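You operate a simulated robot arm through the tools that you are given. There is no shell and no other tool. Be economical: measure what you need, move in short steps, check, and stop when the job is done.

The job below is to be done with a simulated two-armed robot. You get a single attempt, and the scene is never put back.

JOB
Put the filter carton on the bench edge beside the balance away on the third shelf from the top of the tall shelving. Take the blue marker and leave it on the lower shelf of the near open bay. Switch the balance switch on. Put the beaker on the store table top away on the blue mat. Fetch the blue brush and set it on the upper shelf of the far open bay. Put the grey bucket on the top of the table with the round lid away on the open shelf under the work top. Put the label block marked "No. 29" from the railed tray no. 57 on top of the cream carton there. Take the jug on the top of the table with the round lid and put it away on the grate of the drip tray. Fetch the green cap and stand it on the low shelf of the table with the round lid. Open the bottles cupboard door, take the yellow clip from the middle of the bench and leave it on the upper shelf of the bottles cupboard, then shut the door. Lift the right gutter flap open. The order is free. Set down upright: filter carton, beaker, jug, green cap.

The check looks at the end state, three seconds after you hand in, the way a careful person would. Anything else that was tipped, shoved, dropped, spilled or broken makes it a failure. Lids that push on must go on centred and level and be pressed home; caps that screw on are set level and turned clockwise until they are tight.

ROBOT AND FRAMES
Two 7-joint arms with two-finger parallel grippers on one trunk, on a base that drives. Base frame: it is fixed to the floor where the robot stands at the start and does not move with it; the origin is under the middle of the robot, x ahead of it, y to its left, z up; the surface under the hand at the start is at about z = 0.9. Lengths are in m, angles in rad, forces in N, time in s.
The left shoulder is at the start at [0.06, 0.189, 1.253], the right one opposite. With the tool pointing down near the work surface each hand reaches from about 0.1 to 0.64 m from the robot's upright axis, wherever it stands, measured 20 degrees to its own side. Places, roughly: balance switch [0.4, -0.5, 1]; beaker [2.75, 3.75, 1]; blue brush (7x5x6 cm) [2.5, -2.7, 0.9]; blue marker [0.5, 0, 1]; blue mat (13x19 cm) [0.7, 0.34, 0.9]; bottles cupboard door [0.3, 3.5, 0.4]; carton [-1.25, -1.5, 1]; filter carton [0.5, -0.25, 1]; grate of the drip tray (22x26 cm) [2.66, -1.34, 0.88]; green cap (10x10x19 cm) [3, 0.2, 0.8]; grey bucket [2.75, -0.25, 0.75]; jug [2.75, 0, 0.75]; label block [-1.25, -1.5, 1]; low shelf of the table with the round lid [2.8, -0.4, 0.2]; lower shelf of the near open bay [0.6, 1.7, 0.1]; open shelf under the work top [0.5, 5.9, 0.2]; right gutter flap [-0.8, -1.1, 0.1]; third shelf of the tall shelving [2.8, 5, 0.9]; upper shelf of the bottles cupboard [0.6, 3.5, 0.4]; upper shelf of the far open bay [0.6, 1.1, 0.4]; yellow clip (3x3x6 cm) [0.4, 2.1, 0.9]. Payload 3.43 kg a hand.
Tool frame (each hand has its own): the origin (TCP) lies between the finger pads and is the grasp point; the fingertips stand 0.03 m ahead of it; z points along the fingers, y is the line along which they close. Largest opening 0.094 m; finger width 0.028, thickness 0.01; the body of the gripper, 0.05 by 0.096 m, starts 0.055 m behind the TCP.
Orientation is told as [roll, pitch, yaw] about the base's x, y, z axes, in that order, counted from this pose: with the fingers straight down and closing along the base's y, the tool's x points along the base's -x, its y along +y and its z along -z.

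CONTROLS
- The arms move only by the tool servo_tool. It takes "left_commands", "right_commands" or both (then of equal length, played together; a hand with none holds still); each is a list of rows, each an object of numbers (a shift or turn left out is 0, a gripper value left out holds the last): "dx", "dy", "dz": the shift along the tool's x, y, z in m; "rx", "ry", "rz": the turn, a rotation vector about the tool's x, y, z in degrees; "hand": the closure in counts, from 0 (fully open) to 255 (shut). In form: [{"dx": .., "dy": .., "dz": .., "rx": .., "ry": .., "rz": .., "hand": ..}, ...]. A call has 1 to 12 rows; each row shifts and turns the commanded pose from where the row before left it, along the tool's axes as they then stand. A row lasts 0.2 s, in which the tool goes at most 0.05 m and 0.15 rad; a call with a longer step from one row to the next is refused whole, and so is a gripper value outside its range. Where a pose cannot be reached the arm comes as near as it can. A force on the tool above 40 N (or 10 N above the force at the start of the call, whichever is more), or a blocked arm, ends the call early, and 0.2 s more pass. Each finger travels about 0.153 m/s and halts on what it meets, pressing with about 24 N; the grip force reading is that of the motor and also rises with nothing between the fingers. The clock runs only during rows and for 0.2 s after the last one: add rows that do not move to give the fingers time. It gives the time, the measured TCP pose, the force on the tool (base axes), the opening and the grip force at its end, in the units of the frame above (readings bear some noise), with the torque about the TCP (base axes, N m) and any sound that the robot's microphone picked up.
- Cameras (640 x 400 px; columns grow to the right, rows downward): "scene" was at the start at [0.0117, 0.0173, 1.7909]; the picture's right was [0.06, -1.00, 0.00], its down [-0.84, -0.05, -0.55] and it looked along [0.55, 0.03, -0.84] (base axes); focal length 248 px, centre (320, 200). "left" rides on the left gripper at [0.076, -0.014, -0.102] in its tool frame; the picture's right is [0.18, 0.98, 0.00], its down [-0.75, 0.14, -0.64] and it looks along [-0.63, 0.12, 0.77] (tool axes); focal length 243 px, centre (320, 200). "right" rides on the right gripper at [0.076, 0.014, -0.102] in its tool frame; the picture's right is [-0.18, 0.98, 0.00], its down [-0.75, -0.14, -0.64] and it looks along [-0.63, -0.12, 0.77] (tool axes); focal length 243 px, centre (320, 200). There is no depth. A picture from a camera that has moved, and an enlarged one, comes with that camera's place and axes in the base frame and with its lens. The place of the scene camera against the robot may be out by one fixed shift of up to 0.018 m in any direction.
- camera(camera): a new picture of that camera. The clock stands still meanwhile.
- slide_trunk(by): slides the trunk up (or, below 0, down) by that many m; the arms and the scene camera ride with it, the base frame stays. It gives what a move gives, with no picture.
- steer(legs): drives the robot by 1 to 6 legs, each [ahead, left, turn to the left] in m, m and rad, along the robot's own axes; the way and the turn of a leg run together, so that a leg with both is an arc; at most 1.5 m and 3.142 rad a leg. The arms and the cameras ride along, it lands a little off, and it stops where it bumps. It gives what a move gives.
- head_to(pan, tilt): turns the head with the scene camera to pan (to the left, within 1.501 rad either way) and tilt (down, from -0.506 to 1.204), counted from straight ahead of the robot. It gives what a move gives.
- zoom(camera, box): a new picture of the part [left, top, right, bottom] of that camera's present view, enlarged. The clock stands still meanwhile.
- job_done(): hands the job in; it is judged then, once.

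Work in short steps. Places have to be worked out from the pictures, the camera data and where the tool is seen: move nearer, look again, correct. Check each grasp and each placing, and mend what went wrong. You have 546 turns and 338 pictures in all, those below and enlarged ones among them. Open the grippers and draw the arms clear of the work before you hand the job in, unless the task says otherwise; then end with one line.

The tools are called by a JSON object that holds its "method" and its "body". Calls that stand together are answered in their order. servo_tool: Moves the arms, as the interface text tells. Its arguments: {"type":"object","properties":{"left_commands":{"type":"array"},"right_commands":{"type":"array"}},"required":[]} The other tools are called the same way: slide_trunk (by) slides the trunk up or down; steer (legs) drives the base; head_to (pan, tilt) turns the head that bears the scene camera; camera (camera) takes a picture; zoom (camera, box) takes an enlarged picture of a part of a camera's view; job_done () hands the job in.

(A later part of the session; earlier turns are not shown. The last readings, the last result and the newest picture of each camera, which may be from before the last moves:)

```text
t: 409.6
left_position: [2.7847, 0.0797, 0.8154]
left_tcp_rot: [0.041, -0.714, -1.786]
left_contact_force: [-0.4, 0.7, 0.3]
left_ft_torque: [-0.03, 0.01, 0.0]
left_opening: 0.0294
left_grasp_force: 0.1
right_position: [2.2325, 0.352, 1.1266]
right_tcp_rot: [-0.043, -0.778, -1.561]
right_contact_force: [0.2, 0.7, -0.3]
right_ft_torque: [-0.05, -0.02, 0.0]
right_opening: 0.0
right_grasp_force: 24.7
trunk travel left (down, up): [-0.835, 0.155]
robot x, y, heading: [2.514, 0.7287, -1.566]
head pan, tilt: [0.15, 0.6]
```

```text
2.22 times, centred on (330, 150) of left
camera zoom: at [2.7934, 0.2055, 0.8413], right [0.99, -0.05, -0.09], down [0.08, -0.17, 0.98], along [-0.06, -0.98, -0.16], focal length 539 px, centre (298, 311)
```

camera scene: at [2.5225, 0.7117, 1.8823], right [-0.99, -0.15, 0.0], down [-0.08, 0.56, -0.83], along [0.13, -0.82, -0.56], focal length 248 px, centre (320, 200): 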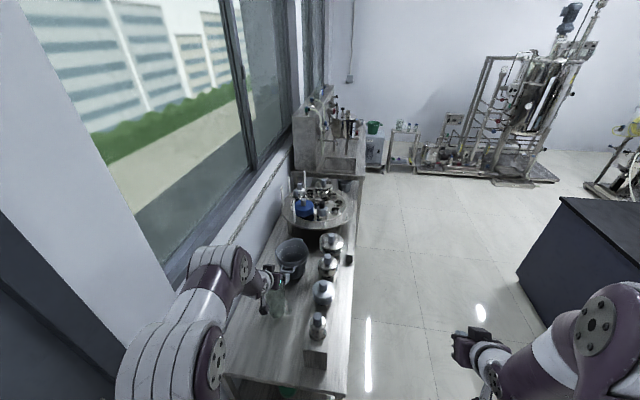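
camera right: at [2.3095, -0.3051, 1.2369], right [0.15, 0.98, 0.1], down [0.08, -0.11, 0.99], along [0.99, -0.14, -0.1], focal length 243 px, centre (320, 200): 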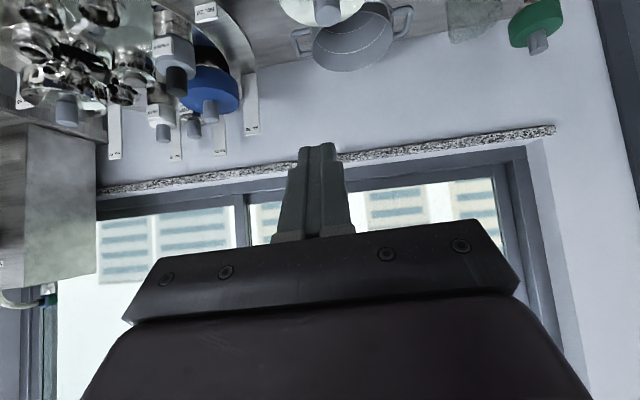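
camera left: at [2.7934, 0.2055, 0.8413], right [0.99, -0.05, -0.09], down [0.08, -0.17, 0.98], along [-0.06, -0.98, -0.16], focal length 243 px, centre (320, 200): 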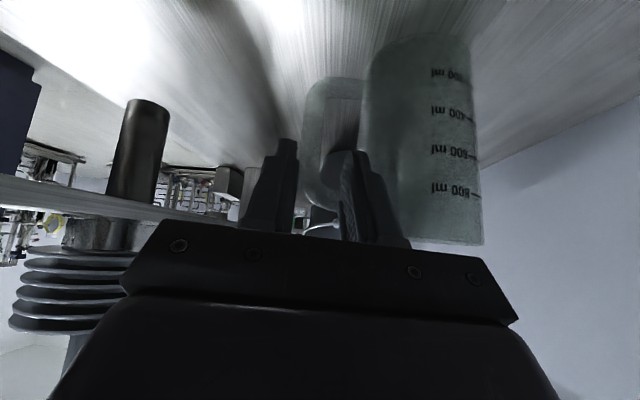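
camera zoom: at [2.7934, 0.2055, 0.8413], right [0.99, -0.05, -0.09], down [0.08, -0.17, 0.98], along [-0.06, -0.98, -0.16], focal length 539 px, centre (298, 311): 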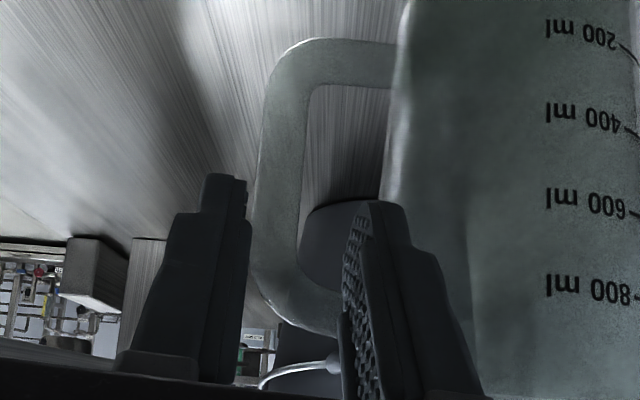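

The inner finger lines up with the loop gap. I advance 6.6 cm and close.

{"method": "servo_tool", "body": {"left_commands": [{"dz": 0.022, "dy": -0.002}, {"dz": 0.022}, {"dz": 0.02}, {}]}}

{"method": "zoom", "body": {"camera": "left", "box": [230, 60, 430, 240]}}

```text
t: 410.6
left_position: [2.7767, 0.052, 0.7776]
left_tcp_rot: [0.04, -0.714, -1.784]
left_contact_force: [0.4, 0.3, -0.4]
left_ft_torque: [0.01, -0.03, 0.01]
left_opening: 0.0289
left_grasp_force: 0.1
left hand out of reach, approached as far as the arm can: row 3
right_position: [2.2307, 0.3501, 1.1279]
right_tcp_rot: [-0.043, -0.777, -1.562]
right_contact_force: [0.5, 0.2, 0.2]
right_ft_torque: [0.0, 0.0, -0.02]
right_opening: 0.0
right_grasp_force: 24.2
trunk travel left (down, up): [-0.835, 0.155]
robot x, y, heading: [2.5095, 0.7253, -1.569]
head pan, tilt: [0.15, 0.6]
```

```text
2.22 times, centred on (330, 150) of left
camera zoom: at [2.7851, 0.1776, 0.8042], right [0.99, -0.05, -0.09], down [0.08, -0.17, 0.98], along [-0.06, -0.98, -0.16], focal length 539 px, centre (298, 311)
```

zoom: 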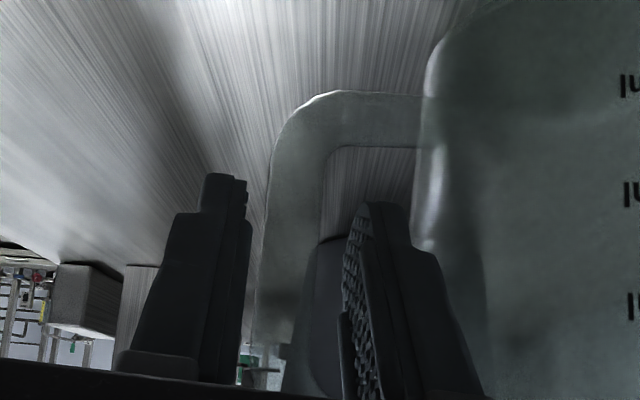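

The arm is at its limit 1.6 cm short. I drive forward 1.8 cm and look.

{"method": "steer", "body": {"legs": [[0.018, 0, 0]]}}

{"method": "zoom", "body": {"camera": "left", "box": [230, 60, 430, 240]}}

```text
t: 411.4
left_position: [2.7773, 0.0371, 0.7807]
left_tcp_rot: [0.043, -0.717, -1.787]
left_contact_force: [0.5, 0.7, -0.1]
left_ft_torque: [-0.01, 0.0, -0.02]
left_opening: 0.0291
left_grasp_force: 0.0
right_position: [2.231, 0.337, 1.128]
right_tcp_rot: [-0.043, -0.783, -1.561]
right_contact_force: [0.1, 0.1, -0.9]
right_ft_torque: [0.0, -0.01, 0.02]
right_opening: 0.0001
right_grasp_force: 24.1
trunk travel left (down, up): [-0.835, 0.155]
robot x, y, heading: [2.5081, 0.7067, -1.567]
head pan, tilt: [0.15, 0.6]
```

```text
2.22 times, centred on (330, 150) of left
camera zoom: at [2.7854, 0.1621, 0.8063], right [0.99, -0.05, -0.09], down [0.08, -0.16, 0.98], along [-0.06, -0.99, -0.16], focal length 539 px, centre (298, 311)
```

zoom: 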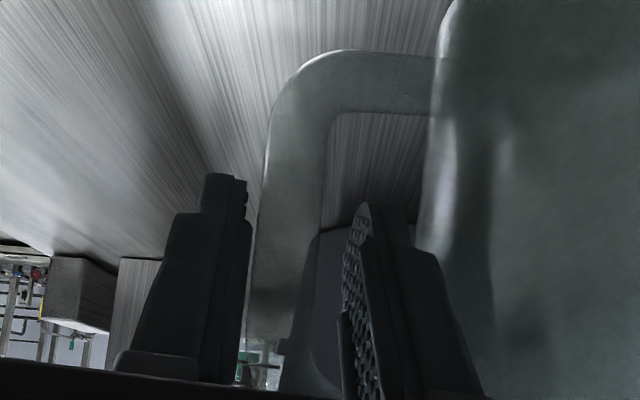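

The bar is between the fingers with one inside the loop. I close.

{"method": "servo_tool", "body": {"left_commands": [{"hand": 220}, {"hand": 255}, {}, {}]}}

{"method": "zoom", "body": {"camera": "left", "box": [230, 60, 430, 240]}}

```text
t: 412.4
left_position: [2.7761, 0.0341, 0.7794]
left_tcp_rot: [0.04, -0.715, -1.784]
left_contact_force: [1.2, -0.9, 0.7]
left_ft_torque: [-0.01, 0.11, -0.02]
left_opening: 0.0192
left_grasp_force: 24.3
right_position: [2.2321, 0.3337, 1.128]
right_tcp_rot: [-0.043, -0.779, -1.561]
right_contact_force: [-0.6, 1.0, -1.3]
right_ft_torque: [-0.01, -0.02, -0.02]
right_opening: 0.0003
right_grasp_force: 24.1
trunk travel left (down, up): [-0.835, 0.155]
robot x, y, heading: [2.5111, 0.7073, -1.568]
head pan, tilt: [0.15, 0.6]
```

```text
2.22 times, centred on (330, 150) of left
camera zoom: at [2.7855, 0.1601, 0.8044], right [0.99, -0.05, -0.09], down [0.08, -0.17, 0.98], along [-0.06, -0.98, -0.16], focal length 539 px, centre (298, 311)
```

zoom: 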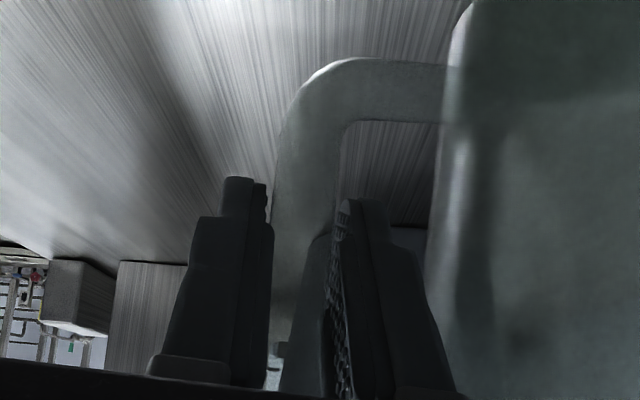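

Gripped (19 mm). I lift with the trunk and check the jug's attitude.

{"method": "slide_trunk", "body": {"by": 0.04}}

{"method": "zoom", "body": {"camera": "scene", "box": [220, 220, 360, 340]}}

{"method": "camera", "body": {"camera": "left"}}

```text
t: 413.2
left_position: [2.7776, 0.0347, 0.8181]
left_tcp_rot: [0.04, -0.711, -1.785]
left_contact_force: [0.1, -0.6, -1.1]
left_ft_torque: [0.05, 0.06, -0.01]
left_opening: 0.0191
left_grasp_force: 23.6
right_position: [2.2321, 0.3317, 1.1682]
right_tcp_rot: [-0.045, -0.778, -1.56]
right_contact_force: [-0.3, -0.2, -0.4]
right_ft_torque: [-0.02, -0.01, -0.03]
right_opening: 0.0
right_grasp_force: 23.5
trunk travel left (down, up): [-0.875, 0.115]
robot x, y, heading: [2.5126, 0.7048, -1.568]
head pan, tilt: [0.15, 0.6]
```

```text
3.33 times, centred on (290, 280) of scene
camera zoom: at [2.5256, 0.6922, 1.7723], right [-0.99, -0.15, 0.0], down [-0.09, 0.56, -0.82], along [0.13, -0.82, -0.57], focal length 826 px, centre (420, -67)
```

zoom: 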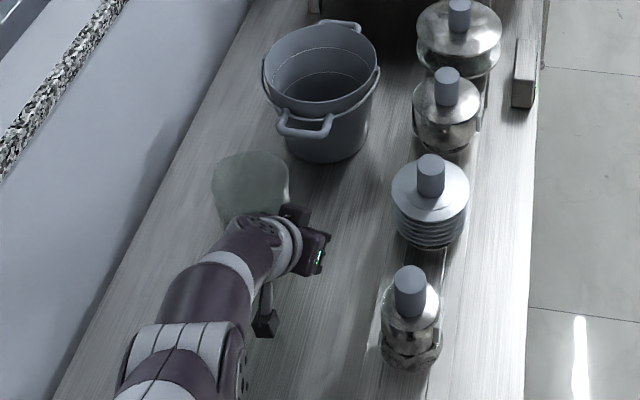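

```text
178 pictures are left
camera left: at [2.7854, 0.1596, 0.8441], right [0.99, -0.05, -0.09], down [0.08, -0.17, 0.98], along [-0.06, -0.98, -0.16], focal length 243 px, centre (320, 200)
```

left: 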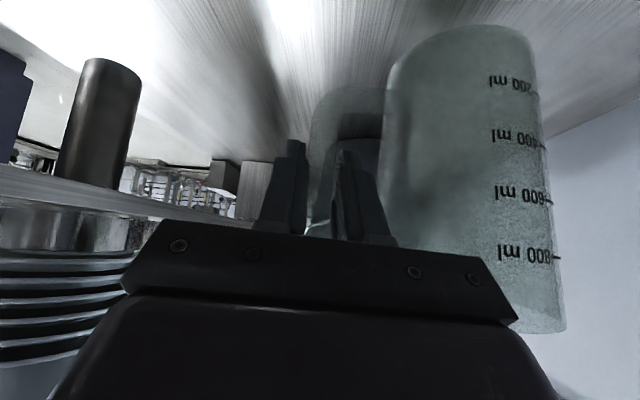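

The jug hangs almost upright. I raise further, back away and draw the arm in a little.

{"method": "slide_trunk", "body": {"by": 0.11}}

{"method": "steer", "body": {"legs": [[-0.4, 0, 0]]}}

{"method": "servo_tool", "body": {"left_commands": [{"dz": -0.03}, {"dx": -0.015, "dz": -0.03}, {"dx": -0.015, "dz": -0.03}, {"dx": -0.015, "dz": -0.03}, {}]}}

{"method": "steer", "body": {"legs": [[0, -0.7, 0], [0, 0, 1.568], [0, -1.5, 0], [0, -0.7, 0]]}}

{"method": "head_to", "body": {"pan": 0.0, "tilt": 0.7}}

{"method": "camera", "body": {"camera": "scene"}}

```text
t: 414.6
left_position: [2.7762, 0.0336, 0.9291]
left_tcp_rot: [0.041, -0.715, -1.785]
left_contact_force: [-0.4, 0.1, -0.4]
left_ft_torque: [0.05, 0.06, -0.02]
left_opening: 0.0196
left_grasp_force: 24.0
right_position: [2.2311, 0.3333, 1.2774]
right_tcp_rot: [-0.045, -0.778, -1.559]
right_contact_force: [0.1, -1.4, 0.3]
right_ft_torque: [0.0, 0.01, -0.02]
right_opening: 0.0
right_grasp_force: 24.1
trunk travel left (down, up): [-0.985, 0.005]
robot x, y, heading: [2.5122, 0.7063, -1.566]
head pan, tilt: [0.15, 0.6]
```

```text
t: 417.1
left_position: [2.7777, 0.4346, 0.9272]
left_tcp_rot: [0.04, -0.711, -1.779]
left_contact_force: [0.3, -0.9, -1.4]
left_ft_torque: [0.04, 0.07, 0.0]
left_opening: 0.0193
left_grasp_force: 24.3
right_position: [2.2305, 0.7308, 1.2767]
right_tcp_rot: [-0.044, -0.777, -1.556]
right_contact_force: [0.3, 0.2, -0.6]
right_ft_torque: [0.02, -0.01, 0.01]
right_opening: 0.0
right_grasp_force: 23.8
trunk travel left (down, up): [-0.985, 0.005]
robot x, y, heading: [2.5048, 1.106, -1.564]
head pan, tilt: [0.15, 0.6]
```

```text
t: 418.3
left_position: [2.7829, 0.48, 1.0486]
left_tcp_rot: [0.039, -0.711, -1.781]
left_contact_force: [0.3, -0.9, -1.6]
left_ft_torque: [0.04, 0.09, -0.01]
left_opening: 0.0194
left_grasp_force: 23.9
right_position: [2.2307, 0.7305, 1.2783]
right_tcp_rot: [-0.043, -0.778, -1.554]
right_contact_force: [0.0, 0.4, -0.7]
right_ft_torque: [0.01, -0.01, -0.01]
right_opening: 0.0001
right_grasp_force: 23.5
trunk travel left (down, up): [-0.985, 0.005]
robot x, y, heading: [2.5093, 1.1069, -1.564]
head pan, tilt: [0.15, 0.6]
```

```text
t: 436.4
left_position: [2.4496, -0.8172, 1.0478]
left_tcp_rot: [0.04, -0.716, -0.207]
left_contact_force: [-0.4, 0.7, -1.0]
left_ft_torque: [-0.07, 0.04, -0.01]
left_opening: 0.0195
left_grasp_force: 23.6
right_position: [2.1976, -1.3686, 1.2768]
right_tcp_rot: [-0.044, -0.777, 0.019]
right_contact_force: [-0.5, -0.1, 0.4]
right_ft_torque: [-0.02, -0.03, -0.01]
right_opening: 0.0002
right_grasp_force: 23.4
trunk travel left (down, up): [-0.985, 0.005]
robot x, y, heading: [1.8179, -1.0937, 0.014]
head pan, tilt: [0.15, 0.6]
```

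```text
t: 437.1
left_position: [2.4486, -0.8182, 1.0485]
left_tcp_rot: [0.043, -0.715, -0.207]
left_contact_force: [-0.5, 0.0, -0.8]
left_ft_torque: [-0.05, 0.04, -0.01]
left_opening: 0.0192
left_grasp_force: 24.1
right_position: [2.1978, -1.3685, 1.2781]
right_tcp_rot: [-0.043, -0.777, 0.02]
right_contact_force: [-1.0, -0.1, 1.1]
right_ft_torque: [0.03, 0.03, 0.01]
right_opening: 0.0
right_grasp_force: 24.4
trunk travel left (down, up): [-0.985, 0.005]
robot x, y, heading: [1.8205, -1.0948, 0.011]
head pan, tilt: [0.0, 0.7]
```

```text
177 pictures are left
camera scene: at [1.8485, -1.079, 1.8737], right [0.01, -1.0, 0.0], down [-0.64, -0.01, -0.77], along [0.77, 0.01, -0.64], focal length 248 px, centre (320, 200)
```

scene: 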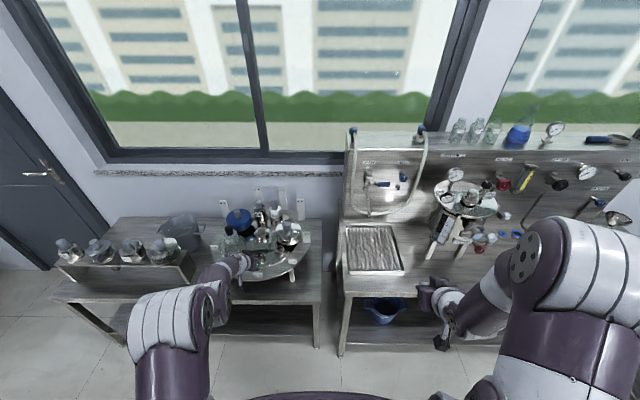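

{"method": "zoom", "body": {"camera": "scene", "box": [300, 110, 500, 310]}}

{"method": "camera", "body": {"camera": "left"}}

```text
2.00 times, centred on (400, 210) of scene
camera zoom: at [1.8485, -1.079, 1.8737], right [0.01, -1.0, 0.0], down [-0.64, -0.01, -0.77], along [0.77, 0.01, -0.64], focal length 496 px, centre (160, 180)
```

zoom: 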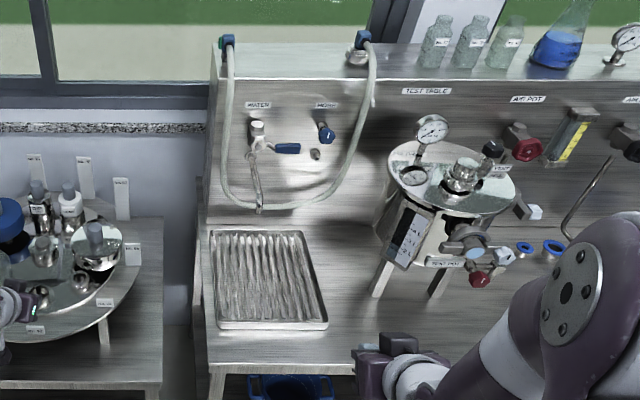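

```text
175 pictures are left
camera left: at [2.3235, -0.8095, 1.0748], right [0.04, 1.0, -0.09], down [0.17, 0.08, 0.98], along [0.99, -0.05, -0.16], focal length 243 px, centre (320, 200)
```

left: 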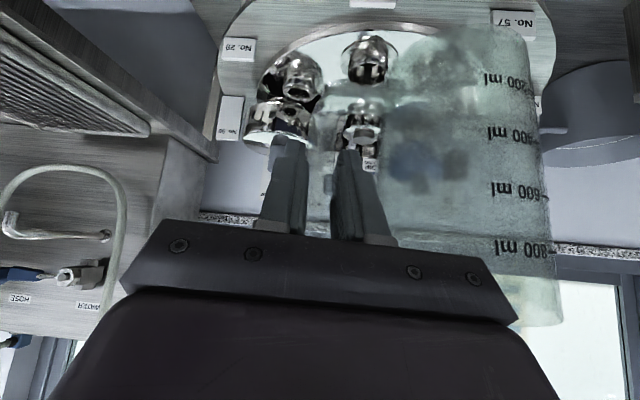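

The grate is at about [2.66, -1.34], z≈0.88, and free. I drive right 0.6 m, then forward 0.17 m, so the jug comes over it.

{"method": "steer", "body": {"legs": [[-0.05, -0.6, -0.01], [0.2, 0, 0]]}}

{"method": "head_to", "body": {"pan": 0.3, "tilt": 0.8}}

{"method": "camera", "body": {"camera": "scene"}}

{"method": "camera", "body": {"camera": "left"}}

```text
t: 441.7
left_position: [2.6012, -1.4258, 1.0491]
left_tcp_rot: [0.04, -0.713, -0.218]
left_contact_force: [-18.9, -27.1, -5.3]
left_ft_torque: [0.33, -0.3, -0.08]
left_opening: 0.0193
left_grasp_force: 23.6
right_position: [2.3462, -1.9738, 1.2783]
right_tcp_rot: [-0.04, -0.782, 0.009]
right_contact_force: [-0.2, 0.2, 0.5]
right_ft_torque: [-0.04, -0.03, -0.03]
right_opening: 0.0
right_grasp_force: 24.1
trunk travel left (down, up): [-0.985, 0.005]
robot x, y, heading: [1.9768, -1.6945, 0.006]
head pan, tilt: [0.0, 0.7]
```

```text
t: 442.5
left_position: [2.6034, -1.4278, 1.0465]
left_tcp_rot: [0.037, -0.706, -0.218]
left_contact_force: [-11.1, -15.2, -3.6]
left_ft_torque: [0.22, -0.21, -0.01]
left_opening: 0.0197
left_grasp_force: 23.6
right_position: [2.3509, -1.9747, 1.2769]
right_tcp_rot: [-0.041, -0.779, 0.008]
right_contact_force: [0.0, 0.4, -0.2]
right_ft_torque: [0.02, -0.01, 0.01]
right_opening: 0.0
right_grasp_force: 24.1
trunk travel left (down, up): [-0.985, 0.005]
robot x, y, heading: [1.9773, -1.692, 0.002]
head pan, tilt: [0.3, 0.799]
```

```text
174 pictures are left
camera scene: at [1.9946, -1.6595, 1.8655], right [0.3, -0.95, 0.0], down [-0.68, -0.21, -0.7], along [0.67, 0.21, -0.72], focal length 248 px, centre (320, 200)
```

scene: 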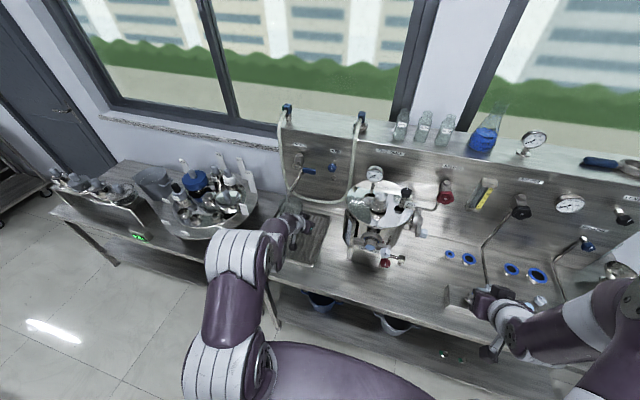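

```text
173 pictures are left
camera left: at [2.4781, -1.4176, 1.0737], right [0.05, 0.99, -0.09], down [0.17, 0.08, 0.98], along [0.98, -0.07, -0.17], focal length 243 px, centre (320, 200)
```

left: 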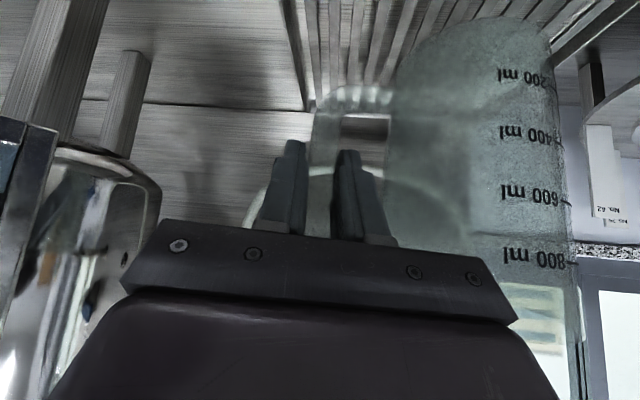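

A side force shows: the jug seems to touch the hose loop hanging there. I back off 4 cm and look.

{"method": "steer", "body": {"legs": [[-0.05, 0, 0]]}}

{"method": "zoom", "body": {"camera": "scene", "box": [230, 90, 390, 290]}}

{"method": "camera", "body": {"camera": "left"}}

```text
t: 443.4
left_position: [2.5629, -1.4245, 1.0418]
left_tcp_rot: [0.035, -0.701, -0.213]
left_contact_force: [0.9, 0.5, -1.7]
left_ft_torque: [-0.09, 0.04, 0.0]
left_opening: 0.0192
left_grasp_force: 23.5
right_position: [2.3116, -1.9719, 1.2747]
right_tcp_rot: [-0.045, -0.771, 0.01]
right_contact_force: [1.8, 0.0, -0.7]
right_ft_torque: [0.01, 0.06, -0.01]
right_opening: 0.0
right_grasp_force: 23.9
trunk travel left (down, up): [-0.985, 0.005]
robot x, y, heading: [1.9283, -1.6908, 0.001]
head pan, tilt: [0.3, 0.799]
```

```text
2.00 times, centred on (310, 190) of scene
camera zoom: at [1.9605, -1.6552, 1.8651], right [0.3, -0.95, 0.0], down [-0.69, -0.21, -0.69], along [0.66, 0.21, -0.72], focal length 496 px, centre (340, 220)
```

zoom: 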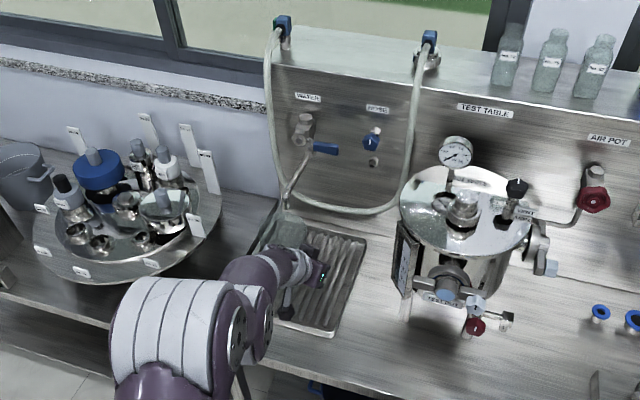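

```text
171 pictures are left
camera left: at [2.4382, -1.4144, 1.0695], right [0.05, 0.99, -0.09], down [0.18, 0.08, 0.98], along [0.98, -0.07, -0.17], focal length 243 px, centre (320, 200)
```

left: 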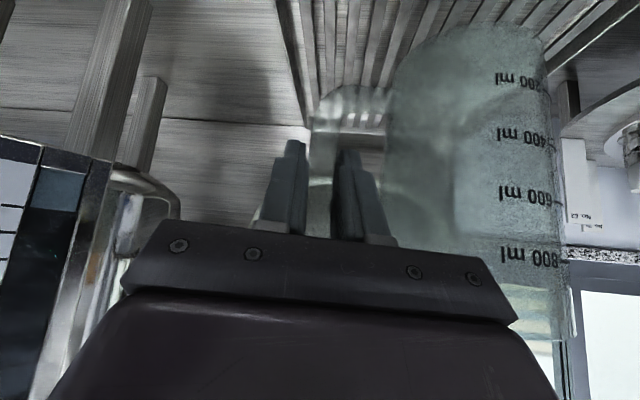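

The tap's spout over the grate touched the jug. I'll set the jug on the near-right part of the grate, clear of it: jug centre about [2.61, -1.385].

{"method": "steer", "body": {"legs": [[0, -0.04, 0], [0.035, 0, 0]]}}

{"method": "zoom", "body": {"camera": "scene", "box": [250, 150, 370, 270]}}

{"method": "camera", "body": {"camera": "left"}}

```text
t: 444.8
left_position: [2.5839, -1.4639, 1.0507]
left_tcp_rot: [0.038, -0.715, -0.215]
left_contact_force: [-0.9, 0.8, -1.1]
left_ft_torque: [-0.05, -0.03, 0.01]
left_opening: 0.0195
left_grasp_force: 23.9
right_position: [2.3292, -2.0119, 1.2812]
right_tcp_rot: [-0.046, -0.784, 0.013]
right_contact_force: [-0.7, 0.2, 0.9]
right_ft_torque: [0.01, -0.01, 0.01]
right_opening: 0.0
right_grasp_force: 24.1
trunk travel left (down, up): [-0.985, 0.005]
robot x, y, heading: [1.9677, -1.7348, 0.002]
head pan, tilt: [0.3, 0.799]
```

```text
3.33 times, centred on (310, 210) of scene
camera zoom: at [1.9702, -1.6945, 1.8656], right [0.3, -0.95, 0.0], down [-0.68, -0.21, -0.7], along [0.67, 0.21, -0.71], focal length 826 px, centre (353, 167)
```

zoom: 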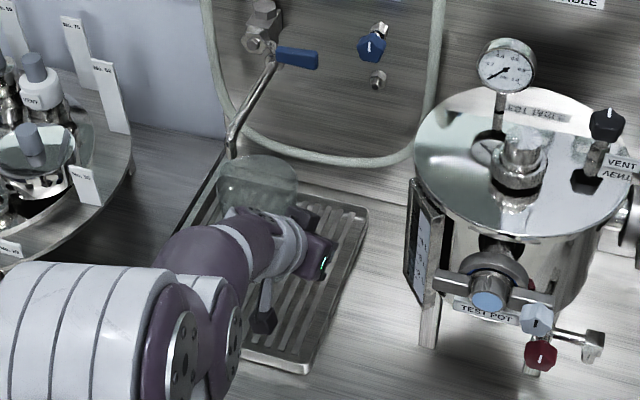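

```text
169 pictures are left
camera left: at [2.4593, -1.4542, 1.0768], right [0.05, 0.99, -0.09], down [0.17, 0.08, 0.98], along [0.98, -0.07, -0.16], focal length 243 px, centre (320, 200)
```

left: 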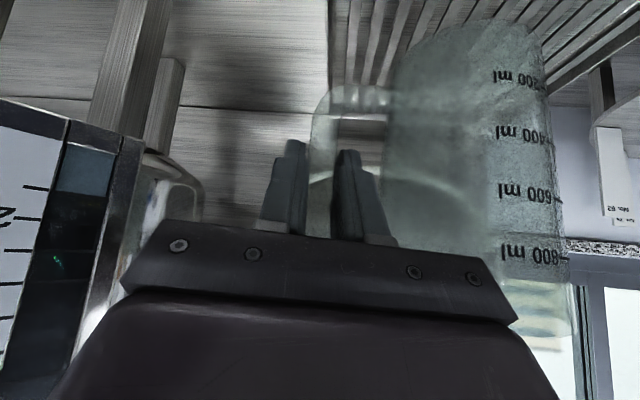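

The jug is over the grate slats and clear of the spout. I lower it in steps.

{"method": "servo_tool", "body": {"left_commands": [{"dx": 0.0164, "dz": 0.0189}, {"dx": 0.0131, "dz": 0.0151}, {"dx": 0.0033, "dz": 0.0038}, {}]}}

{"method": "servo_tool", "body": {"left_commands": [{"dx": 0.0033, "dz": 0.0038}, {"dx": 0.0033, "dz": 0.0038}, {}]}}

{"method": "servo_tool", "body": {"left_commands": [{"dx": 0.0033, "dz": 0.0038}, {"dx": 0.0033, "dz": 0.0038}, {}]}}

```text
t: 445.8
left_position: [2.5918, -1.4632, 0.9964]
left_tcp_rot: [0.038, -0.707, -0.217]
left_contact_force: [0.0, 0.5, -1.8]
left_ft_torque: [-0.06, 0.06, 0.0]
left_opening: 0.0195
left_grasp_force: 23.8
right_position: [2.3388, -2.0135, 1.277]
right_tcp_rot: [-0.041, -0.778, 0.01]
right_contact_force: [0.6, 0.7, 0.3]
right_ft_torque: [-0.01, 0.01, 0.0]
right_opening: 0.0002
right_grasp_force: 23.7
trunk travel left (down, up): [-0.985, 0.005]
robot x, y, heading: [1.9669, -1.7299, 0.006]
head pan, tilt: [0.3, 0.799]
```

```text
t: 446.6
left_position: [2.5893, -1.4634, 0.9881]
left_tcp_rot: [0.037, -0.709, -0.215]
left_contact_force: [-0.6, -0.8, 0.5]
left_ft_torque: [-0.05, 0.03, 0.03]
left_opening: 0.0195
left_grasp_force: 23.6
right_position: [2.3366, -2.0118, 1.2777]
right_tcp_rot: [-0.043, -0.78, 0.01]
right_contact_force: [-0.1, 0.3, 1.0]
right_ft_torque: [0.02, -0.05, 0.01]
right_opening: 0.0
right_grasp_force: 24.1
trunk travel left (down, up): [-0.985, 0.005]
robot x, y, heading: [1.9642, -1.7325, -0.001]
head pan, tilt: [0.3, 0.799]
```

```text
t: 447.4
left_position: [2.5903, -1.4637, 0.9805]
left_tcp_rot: [0.041, -0.713, -0.218]
left_contact_force: [-0.8, -4.2, 15.7]
left_ft_torque: [0.41, -0.33, -0.07]
left_opening: 0.0197
left_grasp_force: 23.9
right_position: [2.3356, -2.014, 1.2788]
right_tcp_rot: [-0.042, -0.778, 0.008]
right_contact_force: [0.2, -0.1, 0.0]
right_ft_torque: [-0.02, 0.02, 0.0]
right_opening: 0.0
right_grasp_force: 23.6
trunk travel left (down, up): [-0.985, 0.005]
robot x, y, heading: [1.965, -1.7325, -0.002]
head pan, tilt: [0.3, 0.799]
```

Contact with the grate. I look before releasing.

{"method": "camera", "body": {"camera": "left"}}

{"method": "zoom", "body": {"camera": "scene", "box": [250, 150, 370, 270]}}

```text
168 pictures are left
camera left: at [2.4649, -1.4539, 1.0059], right [0.05, 0.99, -0.09], down [0.17, 0.08, 0.98], along [0.98, -0.07, -0.16], focal length 243 px, centre (320, 200)
```

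left: 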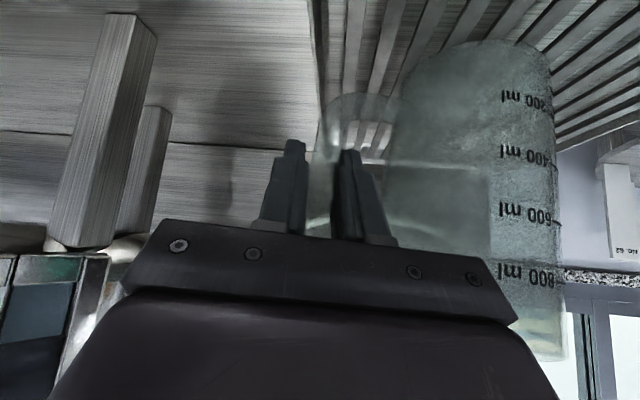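

```text
3.33 times, centred on (310, 210) of scene
camera zoom: at [1.9789, -1.6979, 1.8656], right [0.3, -0.95, 0.0], down [-0.68, -0.21, -0.7], along [0.67, 0.21, -0.72], focal length 826 px, centre (353, 167)
```

zoom: 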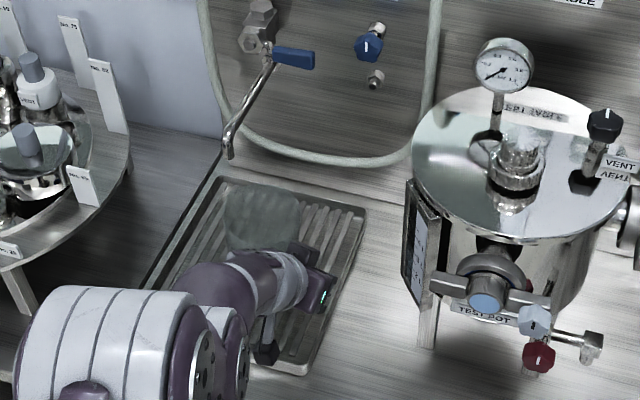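

The jug stands on the grate. I ease up slightly, open a little, and withdraw straight back along the fingers.

{"method": "servo_tool", "body": {"left_commands": [{"dx": -0.002, "dz": -0.0025}, {"hand": 200}, {"hand": 170}, {}, {}]}}

{"method": "servo_tool", "body": {"left_commands": [{"dz": -0.02}, {"dz": -0.03}, {"dz": -0.04}, {"dz": -0.04}, {}]}}

{"method": "camera", "body": {"camera": "left"}}

```text
t: 448.6
left_position: [2.5892, -1.4622, 0.9788]
left_tcp_rot: [0.036, -0.709, -0.214]
left_contact_force: [-0.3, 0.8, 0.5]
left_ft_torque: [-0.02, -0.04, -0.01]
left_opening: 0.0317
left_grasp_force: 0.1
right_position: [2.3387, -2.0113, 1.2771]
right_tcp_rot: [-0.044, -0.779, 0.01]
right_contact_force: [0.0, 0.6, 0.2]
right_ft_torque: [0.0, 0.02, 0.0]
right_opening: 0.0001
right_grasp_force: 23.8
trunk travel left (down, up): [-0.985, 0.005]
robot x, y, heading: [1.9635, -1.7303, -0.004]
head pan, tilt: [0.3, 0.799]
```

```text
t: 449.8
left_position: [2.5054, -1.4485, 1.0774]
left_tcp_rot: [0.036, -0.707, -0.215]
left_contact_force: [-0.3, 0.0, -0.6]
left_ft_torque: [0.02, 0.01, 0.04]
left_opening: 0.0314
left_grasp_force: 0.1
right_position: [2.3371, -2.012, 1.2775]
right_tcp_rot: [-0.043, -0.778, 0.01]
right_contact_force: [1.1, -0.2, 0.4]
right_ft_torque: [-0.03, 0.02, 0.0]
right_opening: 0.0
right_grasp_force: 23.6
trunk travel left (down, up): [-0.985, 0.005]
robot x, y, heading: [1.9632, -1.7336, -0.0]
head pan, tilt: [0.3, 0.799]
```

```text
166 pictures are left
camera left: at [2.3813, -1.4392, 1.1056], right [0.05, 0.99, -0.09], down [0.17, 0.08, 0.98], along [0.98, -0.07, -0.17], focal length 243 px, centre (320, 200)
```

left: 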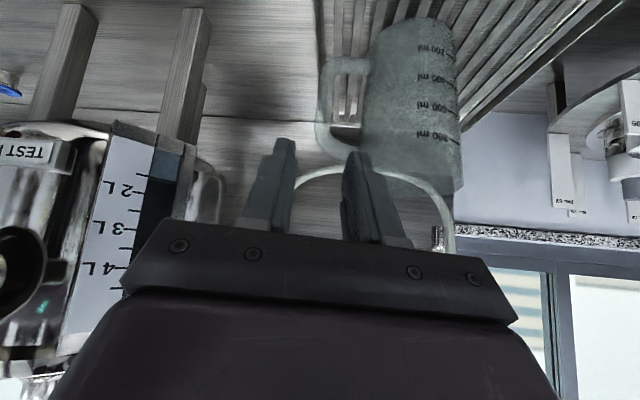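

The jug stands on the grate. Next the blue brush at about [2.5, -2.7]; I back off and drive right.

{"method": "steer", "body": {"legs": [[-0.25, 0, 0], [0, -0.85, 0]]}}

{"method": "head_to", "body": {"pan": -0.1, "tilt": 0.75}}

{"method": "camera", "body": {"camera": "scene"}}

```text
t: 455.7
left_position: [2.2579, -2.3031, 1.0789]
left_tcp_rot: [0.035, -0.709, -0.213]
left_contact_force: [0.1, -0.4, 0.2]
left_ft_torque: [0.0, 0.03, -0.01]
left_opening: 0.0316
left_grasp_force: 0.0
right_position: [2.0882, -2.8653, 1.2776]
right_tcp_rot: [-0.046, -0.779, 0.011]
right_contact_force: [-0.4, 0.3, 0.7]
right_ft_torque: [-0.01, -0.01, 0.01]
right_opening: 0.0
right_grasp_force: 23.9
trunk travel left (down, up): [-0.985, 0.005]
robot x, y, heading: [1.7166, -2.5856, 0.004]
head pan, tilt: [0.3, 0.799]
```

```text
t: 456.6
left_position: [2.258, -2.3043, 1.0799]
left_tcp_rot: [0.037, -0.709, -0.219]
left_contact_force: [0.0, 0.0, -0.6]
left_ft_torque: [0.0, -0.05, 0.01]
left_opening: 0.0315
left_grasp_force: 0.1
right_position: [2.0888, -2.8672, 1.278]
right_tcp_rot: [-0.044, -0.778, 0.009]
right_contact_force: [-1.2, 0.4, -0.5]
right_ft_torque: [-0.03, 0.02, -0.01]
right_opening: 0.0
right_grasp_force: 23.5
trunk travel left (down, up): [-0.985, 0.005]
robot x, y, heading: [1.7137, -2.5899, -0.002]
head pan, tilt: [-0.099, 0.75]
```

```text
165 pictures are left
camera scene: at [1.7391, -2.5827, 1.8694], right [-0.1, -1.0, 0.0], down [-0.68, 0.07, -0.73], along [0.73, -0.07, -0.68], focal length 248 px, centre (320, 200)
```

scene: 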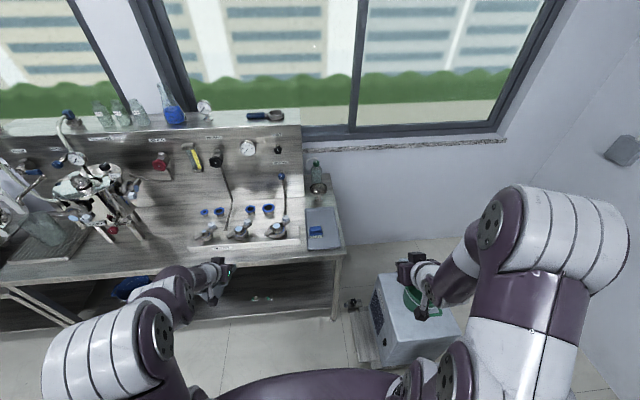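

{"method": "zoom", "body": {"camera": "scene", "box": [260, 190, 360, 270]}}

```text
5.00 times, centred on (310, 230) of scene
camera zoom: at [1.7391, -2.5827, 1.8694], right [-0.1, -1.0, 0.0], down [-0.68, 0.07, -0.73], along [0.73, -0.07, -0.68], focal length 1239 px, centre (370, 50)
```

zoom: 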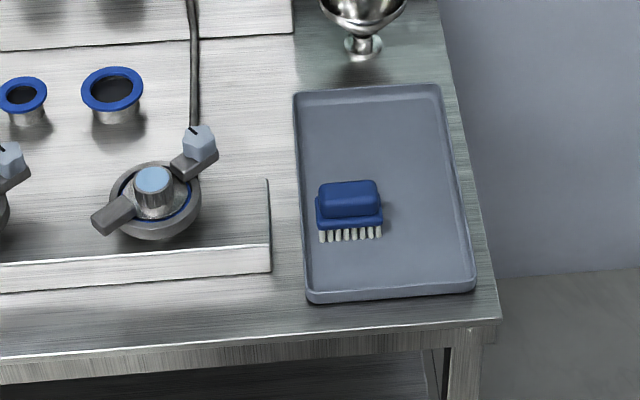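

The brush stands on a grey tray at about [2.548, -2.654], top z≈0.94. I raise the left hand out of the way, move in, and bring the right hand to it.

{"method": "servo_tool", "body": {"left_commands": [{"dx": -0.03, "dz": -0.038, "hand": 255}, {"dx": -0.03, "dz": -0.038}, {"dx": -0.03, "dz": -0.038}, {}], "right_commands": [{"hand": 0}, {}, {}, {}]}}

{"method": "steer", "body": {"legs": [[0.22, 0.1, 0]]}}

{"method": "servo_tool", "body": {"right_commands": [{"dz": 0.045}, {"dz": 0.045}, {"dz": 0.045}, {"dz": 0.04}, {}]}}

{"method": "camera", "body": {"camera": "right"}}

```text
t: 457.6
left_position: [2.2513, -2.3061, 1.2233]
left_tcp_rot: [0.037, -0.709, -0.214]
left_contact_force: [-0.8, 0.5, 0.3]
left_ft_torque: [0.05, 0.02, -0.05]
left_opening: 0.0002
left_grasp_force: 24.2
right_position: [2.0888, -2.8667, 1.2772]
right_tcp_rot: [-0.043, -0.778, 0.009]
right_contact_force: [0.1, 0.6, 0.1]
right_ft_torque: [0.02, -0.02, -0.03]
right_opening: 0.0941
right_grasp_force: 0.2
trunk travel left (down, up): [-0.985, 0.005]
robot x, y, heading: [1.7155, -2.5871, 0.004]
head pan, tilt: [-0.099, 0.75]
```

```text
t: 459.4
left_position: [2.4684, -2.2055, 1.2256]
left_tcp_rot: [0.04, -0.709, -0.216]
left_contact_force: [-0.5, 0.9, 0.9]
left_ft_torque: [0.01, 0.02, 0.0]
left_opening: 0.0
left_grasp_force: 23.5
right_position: [2.3056, -2.7658, 1.2789]
right_tcp_rot: [-0.042, -0.779, 0.011]
right_contact_force: [-0.2, -0.2, 0.7]
right_ft_torque: [-0.01, 0.0, 0.01]
right_opening: 0.0941
right_grasp_force: 0.1
trunk travel left (down, up): [-0.985, 0.005]
robot x, y, heading: [1.9346, -2.4856, 0.003]
head pan, tilt: [-0.099, 0.75]
```

```text
t: 460.6
left_position: [2.469, -2.2045, 1.2247]
left_tcp_rot: [0.037, -0.709, -0.215]
left_contact_force: [-0.8, -0.2, -0.5]
left_ft_torque: [0.01, 0.02, 0.02]
left_opening: 0.0002
left_grasp_force: 24.0
right_position: [2.4317, -2.7719, 1.1524]
right_tcp_rot: [-0.042, -0.778, 0.011]
right_contact_force: [0.0, 0.2, -0.4]
right_ft_torque: [-0.04, 0.0, 0.04]
right_opening: 0.0939
right_grasp_force: 0.1
trunk travel left (down, up): [-0.985, 0.005]
robot x, y, heading: [1.9326, -2.4855, -0.005]
head pan, tilt: [-0.099, 0.75]
```

```text
163 pictures are left
camera right: at [2.3049, -2.7543, 1.1714], right [0.15, 0.98, 0.1], down [0.08, -0.11, 0.99], along [0.99, -0.14, -0.1], focal length 243 px, centre (320, 200)
```

right: 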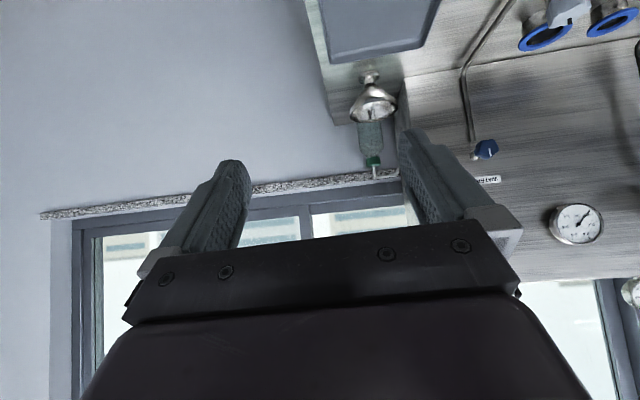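

{"method": "servo_tool", "body": {"right_commands": [{"dx": 0.02, "dy": 0.0295, "dz": 0.0337}, {"dx": 0.02, "dy": 0.0295, "dz": 0.0337}, {"dx": 0.02, "dy": 0.0295, "dz": 0.0337}, {"dx": 0.02, "dy": 0.0295, "dz": 0.0337}, {}]}}

{"method": "camera", "body": {"camera": "right"}}

```text
t: 461.8
left_position: [2.4701, -2.2044, 1.2241]
left_tcp_rot: [0.038, -0.707, -0.214]
left_contact_force: [-0.2, 0.6, 0.5]
left_ft_torque: [0.0, -0.01, 0.0]
left_opening: 0.0
left_grasp_force: 24.2
right_position: [2.4709, -2.6593, 0.9984]
right_tcp_rot: [-0.044, -0.779, 0.011]
right_contact_force: [0.4, 0.9, 0.0]
right_ft_torque: [-0.03, -0.01, 0.02]
right_opening: 0.0939
right_grasp_force: 0.1
trunk travel left (down, up): [-0.985, 0.005]
robot x, y, heading: [1.9338, -2.4842, 0.005]
head pan, tilt: [-0.099, 0.75]
```

```text
162 pictures are left
camera right: at [2.3453, -2.6428, 1.0171], right [0.15, 0.98, 0.1], down [0.08, -0.11, 0.99], along [0.99, -0.14, -0.1], focal length 243 px, centre (320, 200)
```

right: 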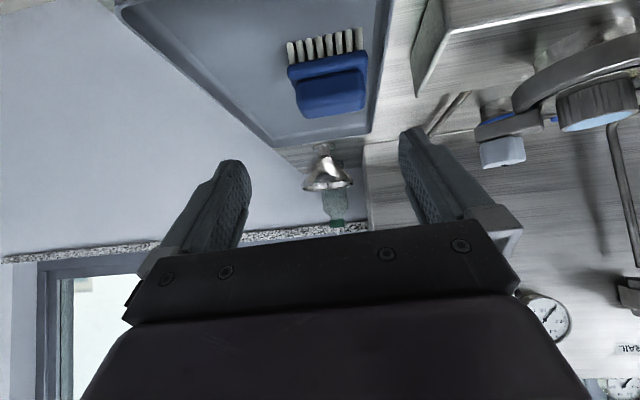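

The brush is at about [2.55, -2.651], handle centre z≈0.905. I advance half way and check.

{"method": "servo_tool", "body": {"right_commands": [{"dx": 0.004, "dy": 0.006, "dz": 0.035}, {"dx": 0.003, "dz": 0.035}, {}]}}

{"method": "camera", "body": {"camera": "right"}}

```text
t: 462.6
left_position: [2.4692, -2.2049, 1.2236]
left_tcp_rot: [0.037, -0.711, -0.215]
left_contact_force: [0.6, -0.3, 0.4]
left_ft_torque: [-0.01, 0.01, 0.01]
left_opening: 0.0
left_grasp_force: 23.7
right_position: [2.5155, -2.6571, 0.9429]
right_tcp_rot: [-0.041, -0.779, 0.011]
right_contact_force: [-0.2, -0.8, 0.1]
right_ft_torque: [0.02, -0.03, 0.03]
right_opening: 0.094
right_grasp_force: 0.1
trunk travel left (down, up): [-0.985, 0.005]
robot x, y, heading: [1.9335, -2.4831, 0.007]
head pan, tilt: [-0.099, 0.75]
```

```text
161 pictures are left
camera right: at [2.3891, -2.6394, 0.9621], right [0.15, 0.98, 0.1], down [0.08, -0.11, 0.99], along [0.99, -0.14, -0.1], focal length 243 px, centre (320, 200)
```

right: 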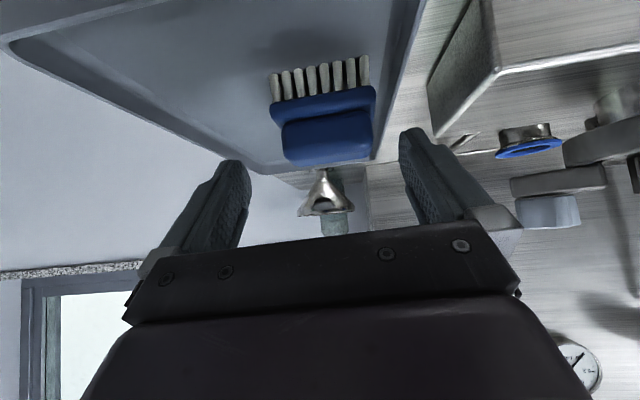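

{"method": "servo_tool", "body": {"right_commands": [{"dx": 0.003, "dy": 0.003, "dz": 0.025}, {"dx": 0.002, "dz": 0.022}, {"hand": 120}, {"hand": 255}, {}, {}]}}

{"method": "camera", "body": {"camera": "right"}}

```text
t: 464.0
left_position: [2.4688, -2.2037, 1.2245]
left_tcp_rot: [0.035, -0.711, -0.215]
left_contact_force: [0.1, -0.3, -0.5]
left_ft_torque: [-0.02, -0.02, -0.01]
left_opening: 0.0
left_grasp_force: 24.0
right_position: [2.5446, -2.6548, 0.9069]
right_tcp_rot: [-0.045, -0.78, 0.011]
right_contact_force: [-3.5, -0.7, 13.2]
right_ft_torque: [0.25, -0.27, 0.01]
right_opening: 0.0674
right_grasp_force: 24.2
trunk travel left (down, up): [-0.985, 0.005]
robot x, y, heading: [1.9318, -2.4879, -0.002]
head pan, tilt: [-0.099, 0.75]
```

```text
160 pictures are left
camera right: at [2.4175, -2.6378, 0.9254], right [0.15, 0.98, 0.1], down [0.08, -0.11, 0.99], along [0.99, -0.14, -0.1], focal length 243 px, centre (320, 200)
```

right: 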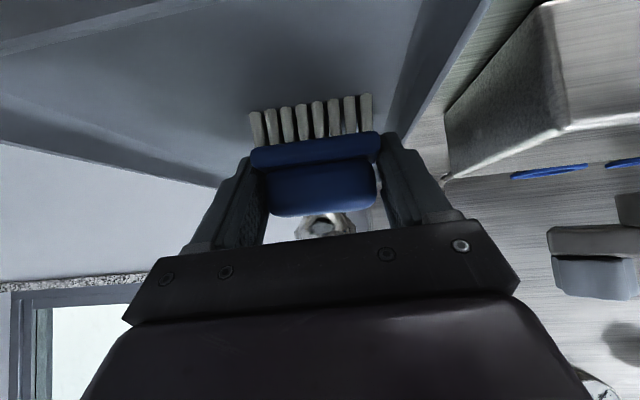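

Brush gripped. I lift it and back away.

{"method": "servo_tool", "body": {"right_commands": [{"dx": -0.014, "dz": -0.014}, {"dx": -0.032, "dz": -0.032}, {"dx": -0.032, "dz": -0.032}, {"dx": -0.032, "dz": -0.032}, {}]}}

{"method": "camera", "body": {"camera": "right"}}

{"method": "steer", "body": {"legs": [[-0.3, 0, 0]]}}

```text
t: 465.2
left_position: [2.4712, -2.2047, 1.2242]
left_tcp_rot: [0.037, -0.709, -0.215]
left_contact_force: [0.3, -0.1, 0.0]
left_ft_torque: [0.04, -0.01, 0.0]
left_opening: 0.0
left_grasp_force: 24.0
right_position: [2.5464, -2.6489, 1.0604]
right_tcp_rot: [-0.044, -0.778, 0.009]
right_contact_force: [0.4, -0.4, -0.9]
right_ft_torque: [-0.01, -0.01, -0.04]
right_opening: 0.0675
right_grasp_force: 23.9
trunk travel left (down, up): [-0.985, 0.005]
robot x, y, heading: [1.934, -2.4907, -0.001]
head pan, tilt: [-0.099, 0.75]
```

```text
159 pictures are left
camera right: at [2.4203, -2.6329, 1.0796], right [0.15, 0.98, 0.1], down [0.08, -0.11, 0.99], along [0.99, -0.14, -0.1], focal length 243 px, centre (320, 200)
```

right: 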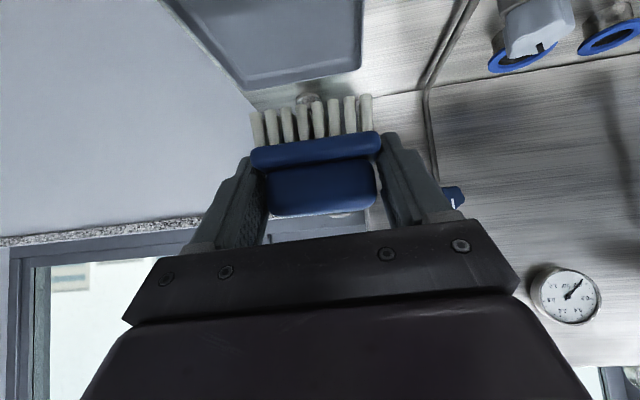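

```text
t: 467.2
left_position: [2.1722, -2.2061, 1.223]
left_tcp_rot: [0.036, -0.705, -0.215]
left_contact_force: [-0.9, -0.4, -0.8]
left_ft_torque: [0.02, 0.02, -0.01]
left_opening: 0.0
left_grasp_force: 24.0
right_position: [2.248, -2.6499, 1.0602]
right_tcp_rot: [-0.044, -0.777, 0.01]
right_contact_force: [0.0, 0.4, -1.1]
right_ft_torque: [0.02, 0.0, -0.01]
right_opening: 0.0674
right_grasp_force: 24.2
trunk travel left (down, up): [-0.985, 0.005]
robot x, y, heading: [1.6339, -2.4875, 0.001]
head pan, tilt: [-0.099, 0.75]
```

Brush held. Now the bucket: I'll try a top-down pinch of its near rim wall with the left hand. I drive back to the table front and turn the left hand down and across.

{"method": "steer", "body": {"legs": [[0, 1.2, 0], [0.05, 0.82, 0]]}}

{"method": "servo_tool", "body": {"left_commands": [{"ry": 8, "hand": 0}, {"ry": 8}, {"ry": 8}, {"ry": 8}, {"ry": 8}, {}]}}

{"method": "servo_tool", "body": {"left_commands": [{"rz": 8.5}, {"rz": 8.5}, {"rz": 8.5}, {"rz": 8.5}, {"rz": 8.5}, {"rz": 8.5}, {"rz": 8.5}, {"rz": 8.5}, {"rz": 8.5}, {}]}}

{"method": "head_to", "body": {"pan": 0.1, "tilt": 0.75}}

{"method": "camera", "body": {"camera": "scene"}}

```text
t: 477.3
left_position: [2.2186, -0.1812, 1.2237]
left_tcp_rot: [0.038, -0.708, -0.218]
left_contact_force: [0.2, -0.2, 1.0]
left_ft_torque: [-0.02, 0.03, -0.02]
left_opening: 0.0001
left_grasp_force: 23.4
right_position: [2.2927, -0.6257, 1.06]
right_tcp_rot: [-0.043, -0.779, 0.004]
right_contact_force: [0.6, 0.3, -1.1]
right_ft_torque: [0.01, 0.02, 0.01]
right_opening: 0.0673
right_grasp_force: 24.6
trunk travel left (down, up): [-0.985, 0.005]
robot x, y, heading: [1.6763, -0.4571, -0.003]
head pan, tilt: [-0.099, 0.75]
```

```text
t: 478.7
left_position: [2.2182, -0.1796, 1.2231]
left_tcp_rot: [0.029, -0.011, -0.196]
left_contact_force: [0.7, 0.6, 0.4]
left_ft_torque: [-0.03, -0.02, -0.01]
left_opening: 0.0937
left_grasp_force: 0.1
right_position: [2.2913, -0.6257, 1.0615]
right_tcp_rot: [-0.045, -0.779, 0.007]
right_contact_force: [0.0, -0.4, -1.1]
right_ft_torque: [0.01, 0.04, 0.01]
right_opening: 0.0673
right_grasp_force: 24.0
trunk travel left (down, up): [-0.985, 0.005]
robot x, y, heading: [1.6781, -0.4587, 0.001]
head pan, tilt: [-0.099, 0.75]
```

```text
t: 480.9
left_position: [2.2186, -0.1801, 1.2229]
left_tcp_rot: [0.018, 0.023, -1.532]
left_contact_force: [-0.4, 0.8, 0.1]
left_ft_torque: [0.0, 0.04, 0.01]
left_opening: 0.0938
left_grasp_force: 0.1
right_position: [2.2916, -0.6261, 1.0602]
right_tcp_rot: [-0.043, -0.779, 0.007]
right_contact_force: [-0.6, 0.8, -0.5]
right_ft_torque: [0.01, 0.02, -0.02]
right_opening: 0.0673
right_grasp_force: 24.0
trunk travel left (down, up): [-0.985, 0.005]
robot x, y, heading: [1.6833, -0.4597, -0.002]
head pan, tilt: [-0.099, 0.75]
```

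```text
t: 481.6
left_position: [2.218, -0.179, 1.2244]
left_tcp_rot: [0.017, 0.024, -1.532]
left_contact_force: [0.3, -0.9, -0.8]
left_ft_torque: [0.05, -0.01, -0.03]
left_opening: 0.0938
left_grasp_force: 0.0
right_position: [2.2929, -0.6253, 1.0612]
right_tcp_rot: [-0.043, -0.778, 0.009]
right_contact_force: [-0.9, -0.3, -0.7]
right_ft_torque: [0.02, -0.02, 0.02]
right_opening: 0.0672
right_grasp_force: 23.6
trunk travel left (down, up): [-0.985, 0.005]
robot x, y, heading: [1.6829, -0.4618, -0.005]
head pan, tilt: [0.099, 0.75]
```

```text
158 pictures are left
camera scene: at [1.7053, -0.4375, 1.8694], right [0.1, -1.0, 0.0], down [-0.68, -0.07, -0.73], along [0.73, 0.07, -0.68], focal length 248 px, centre (320, 200)
```

scene: 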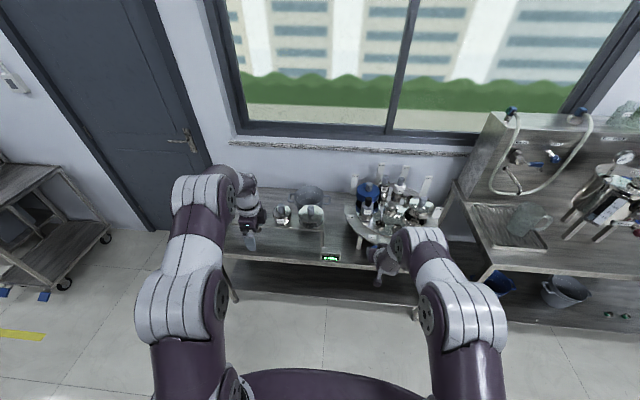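

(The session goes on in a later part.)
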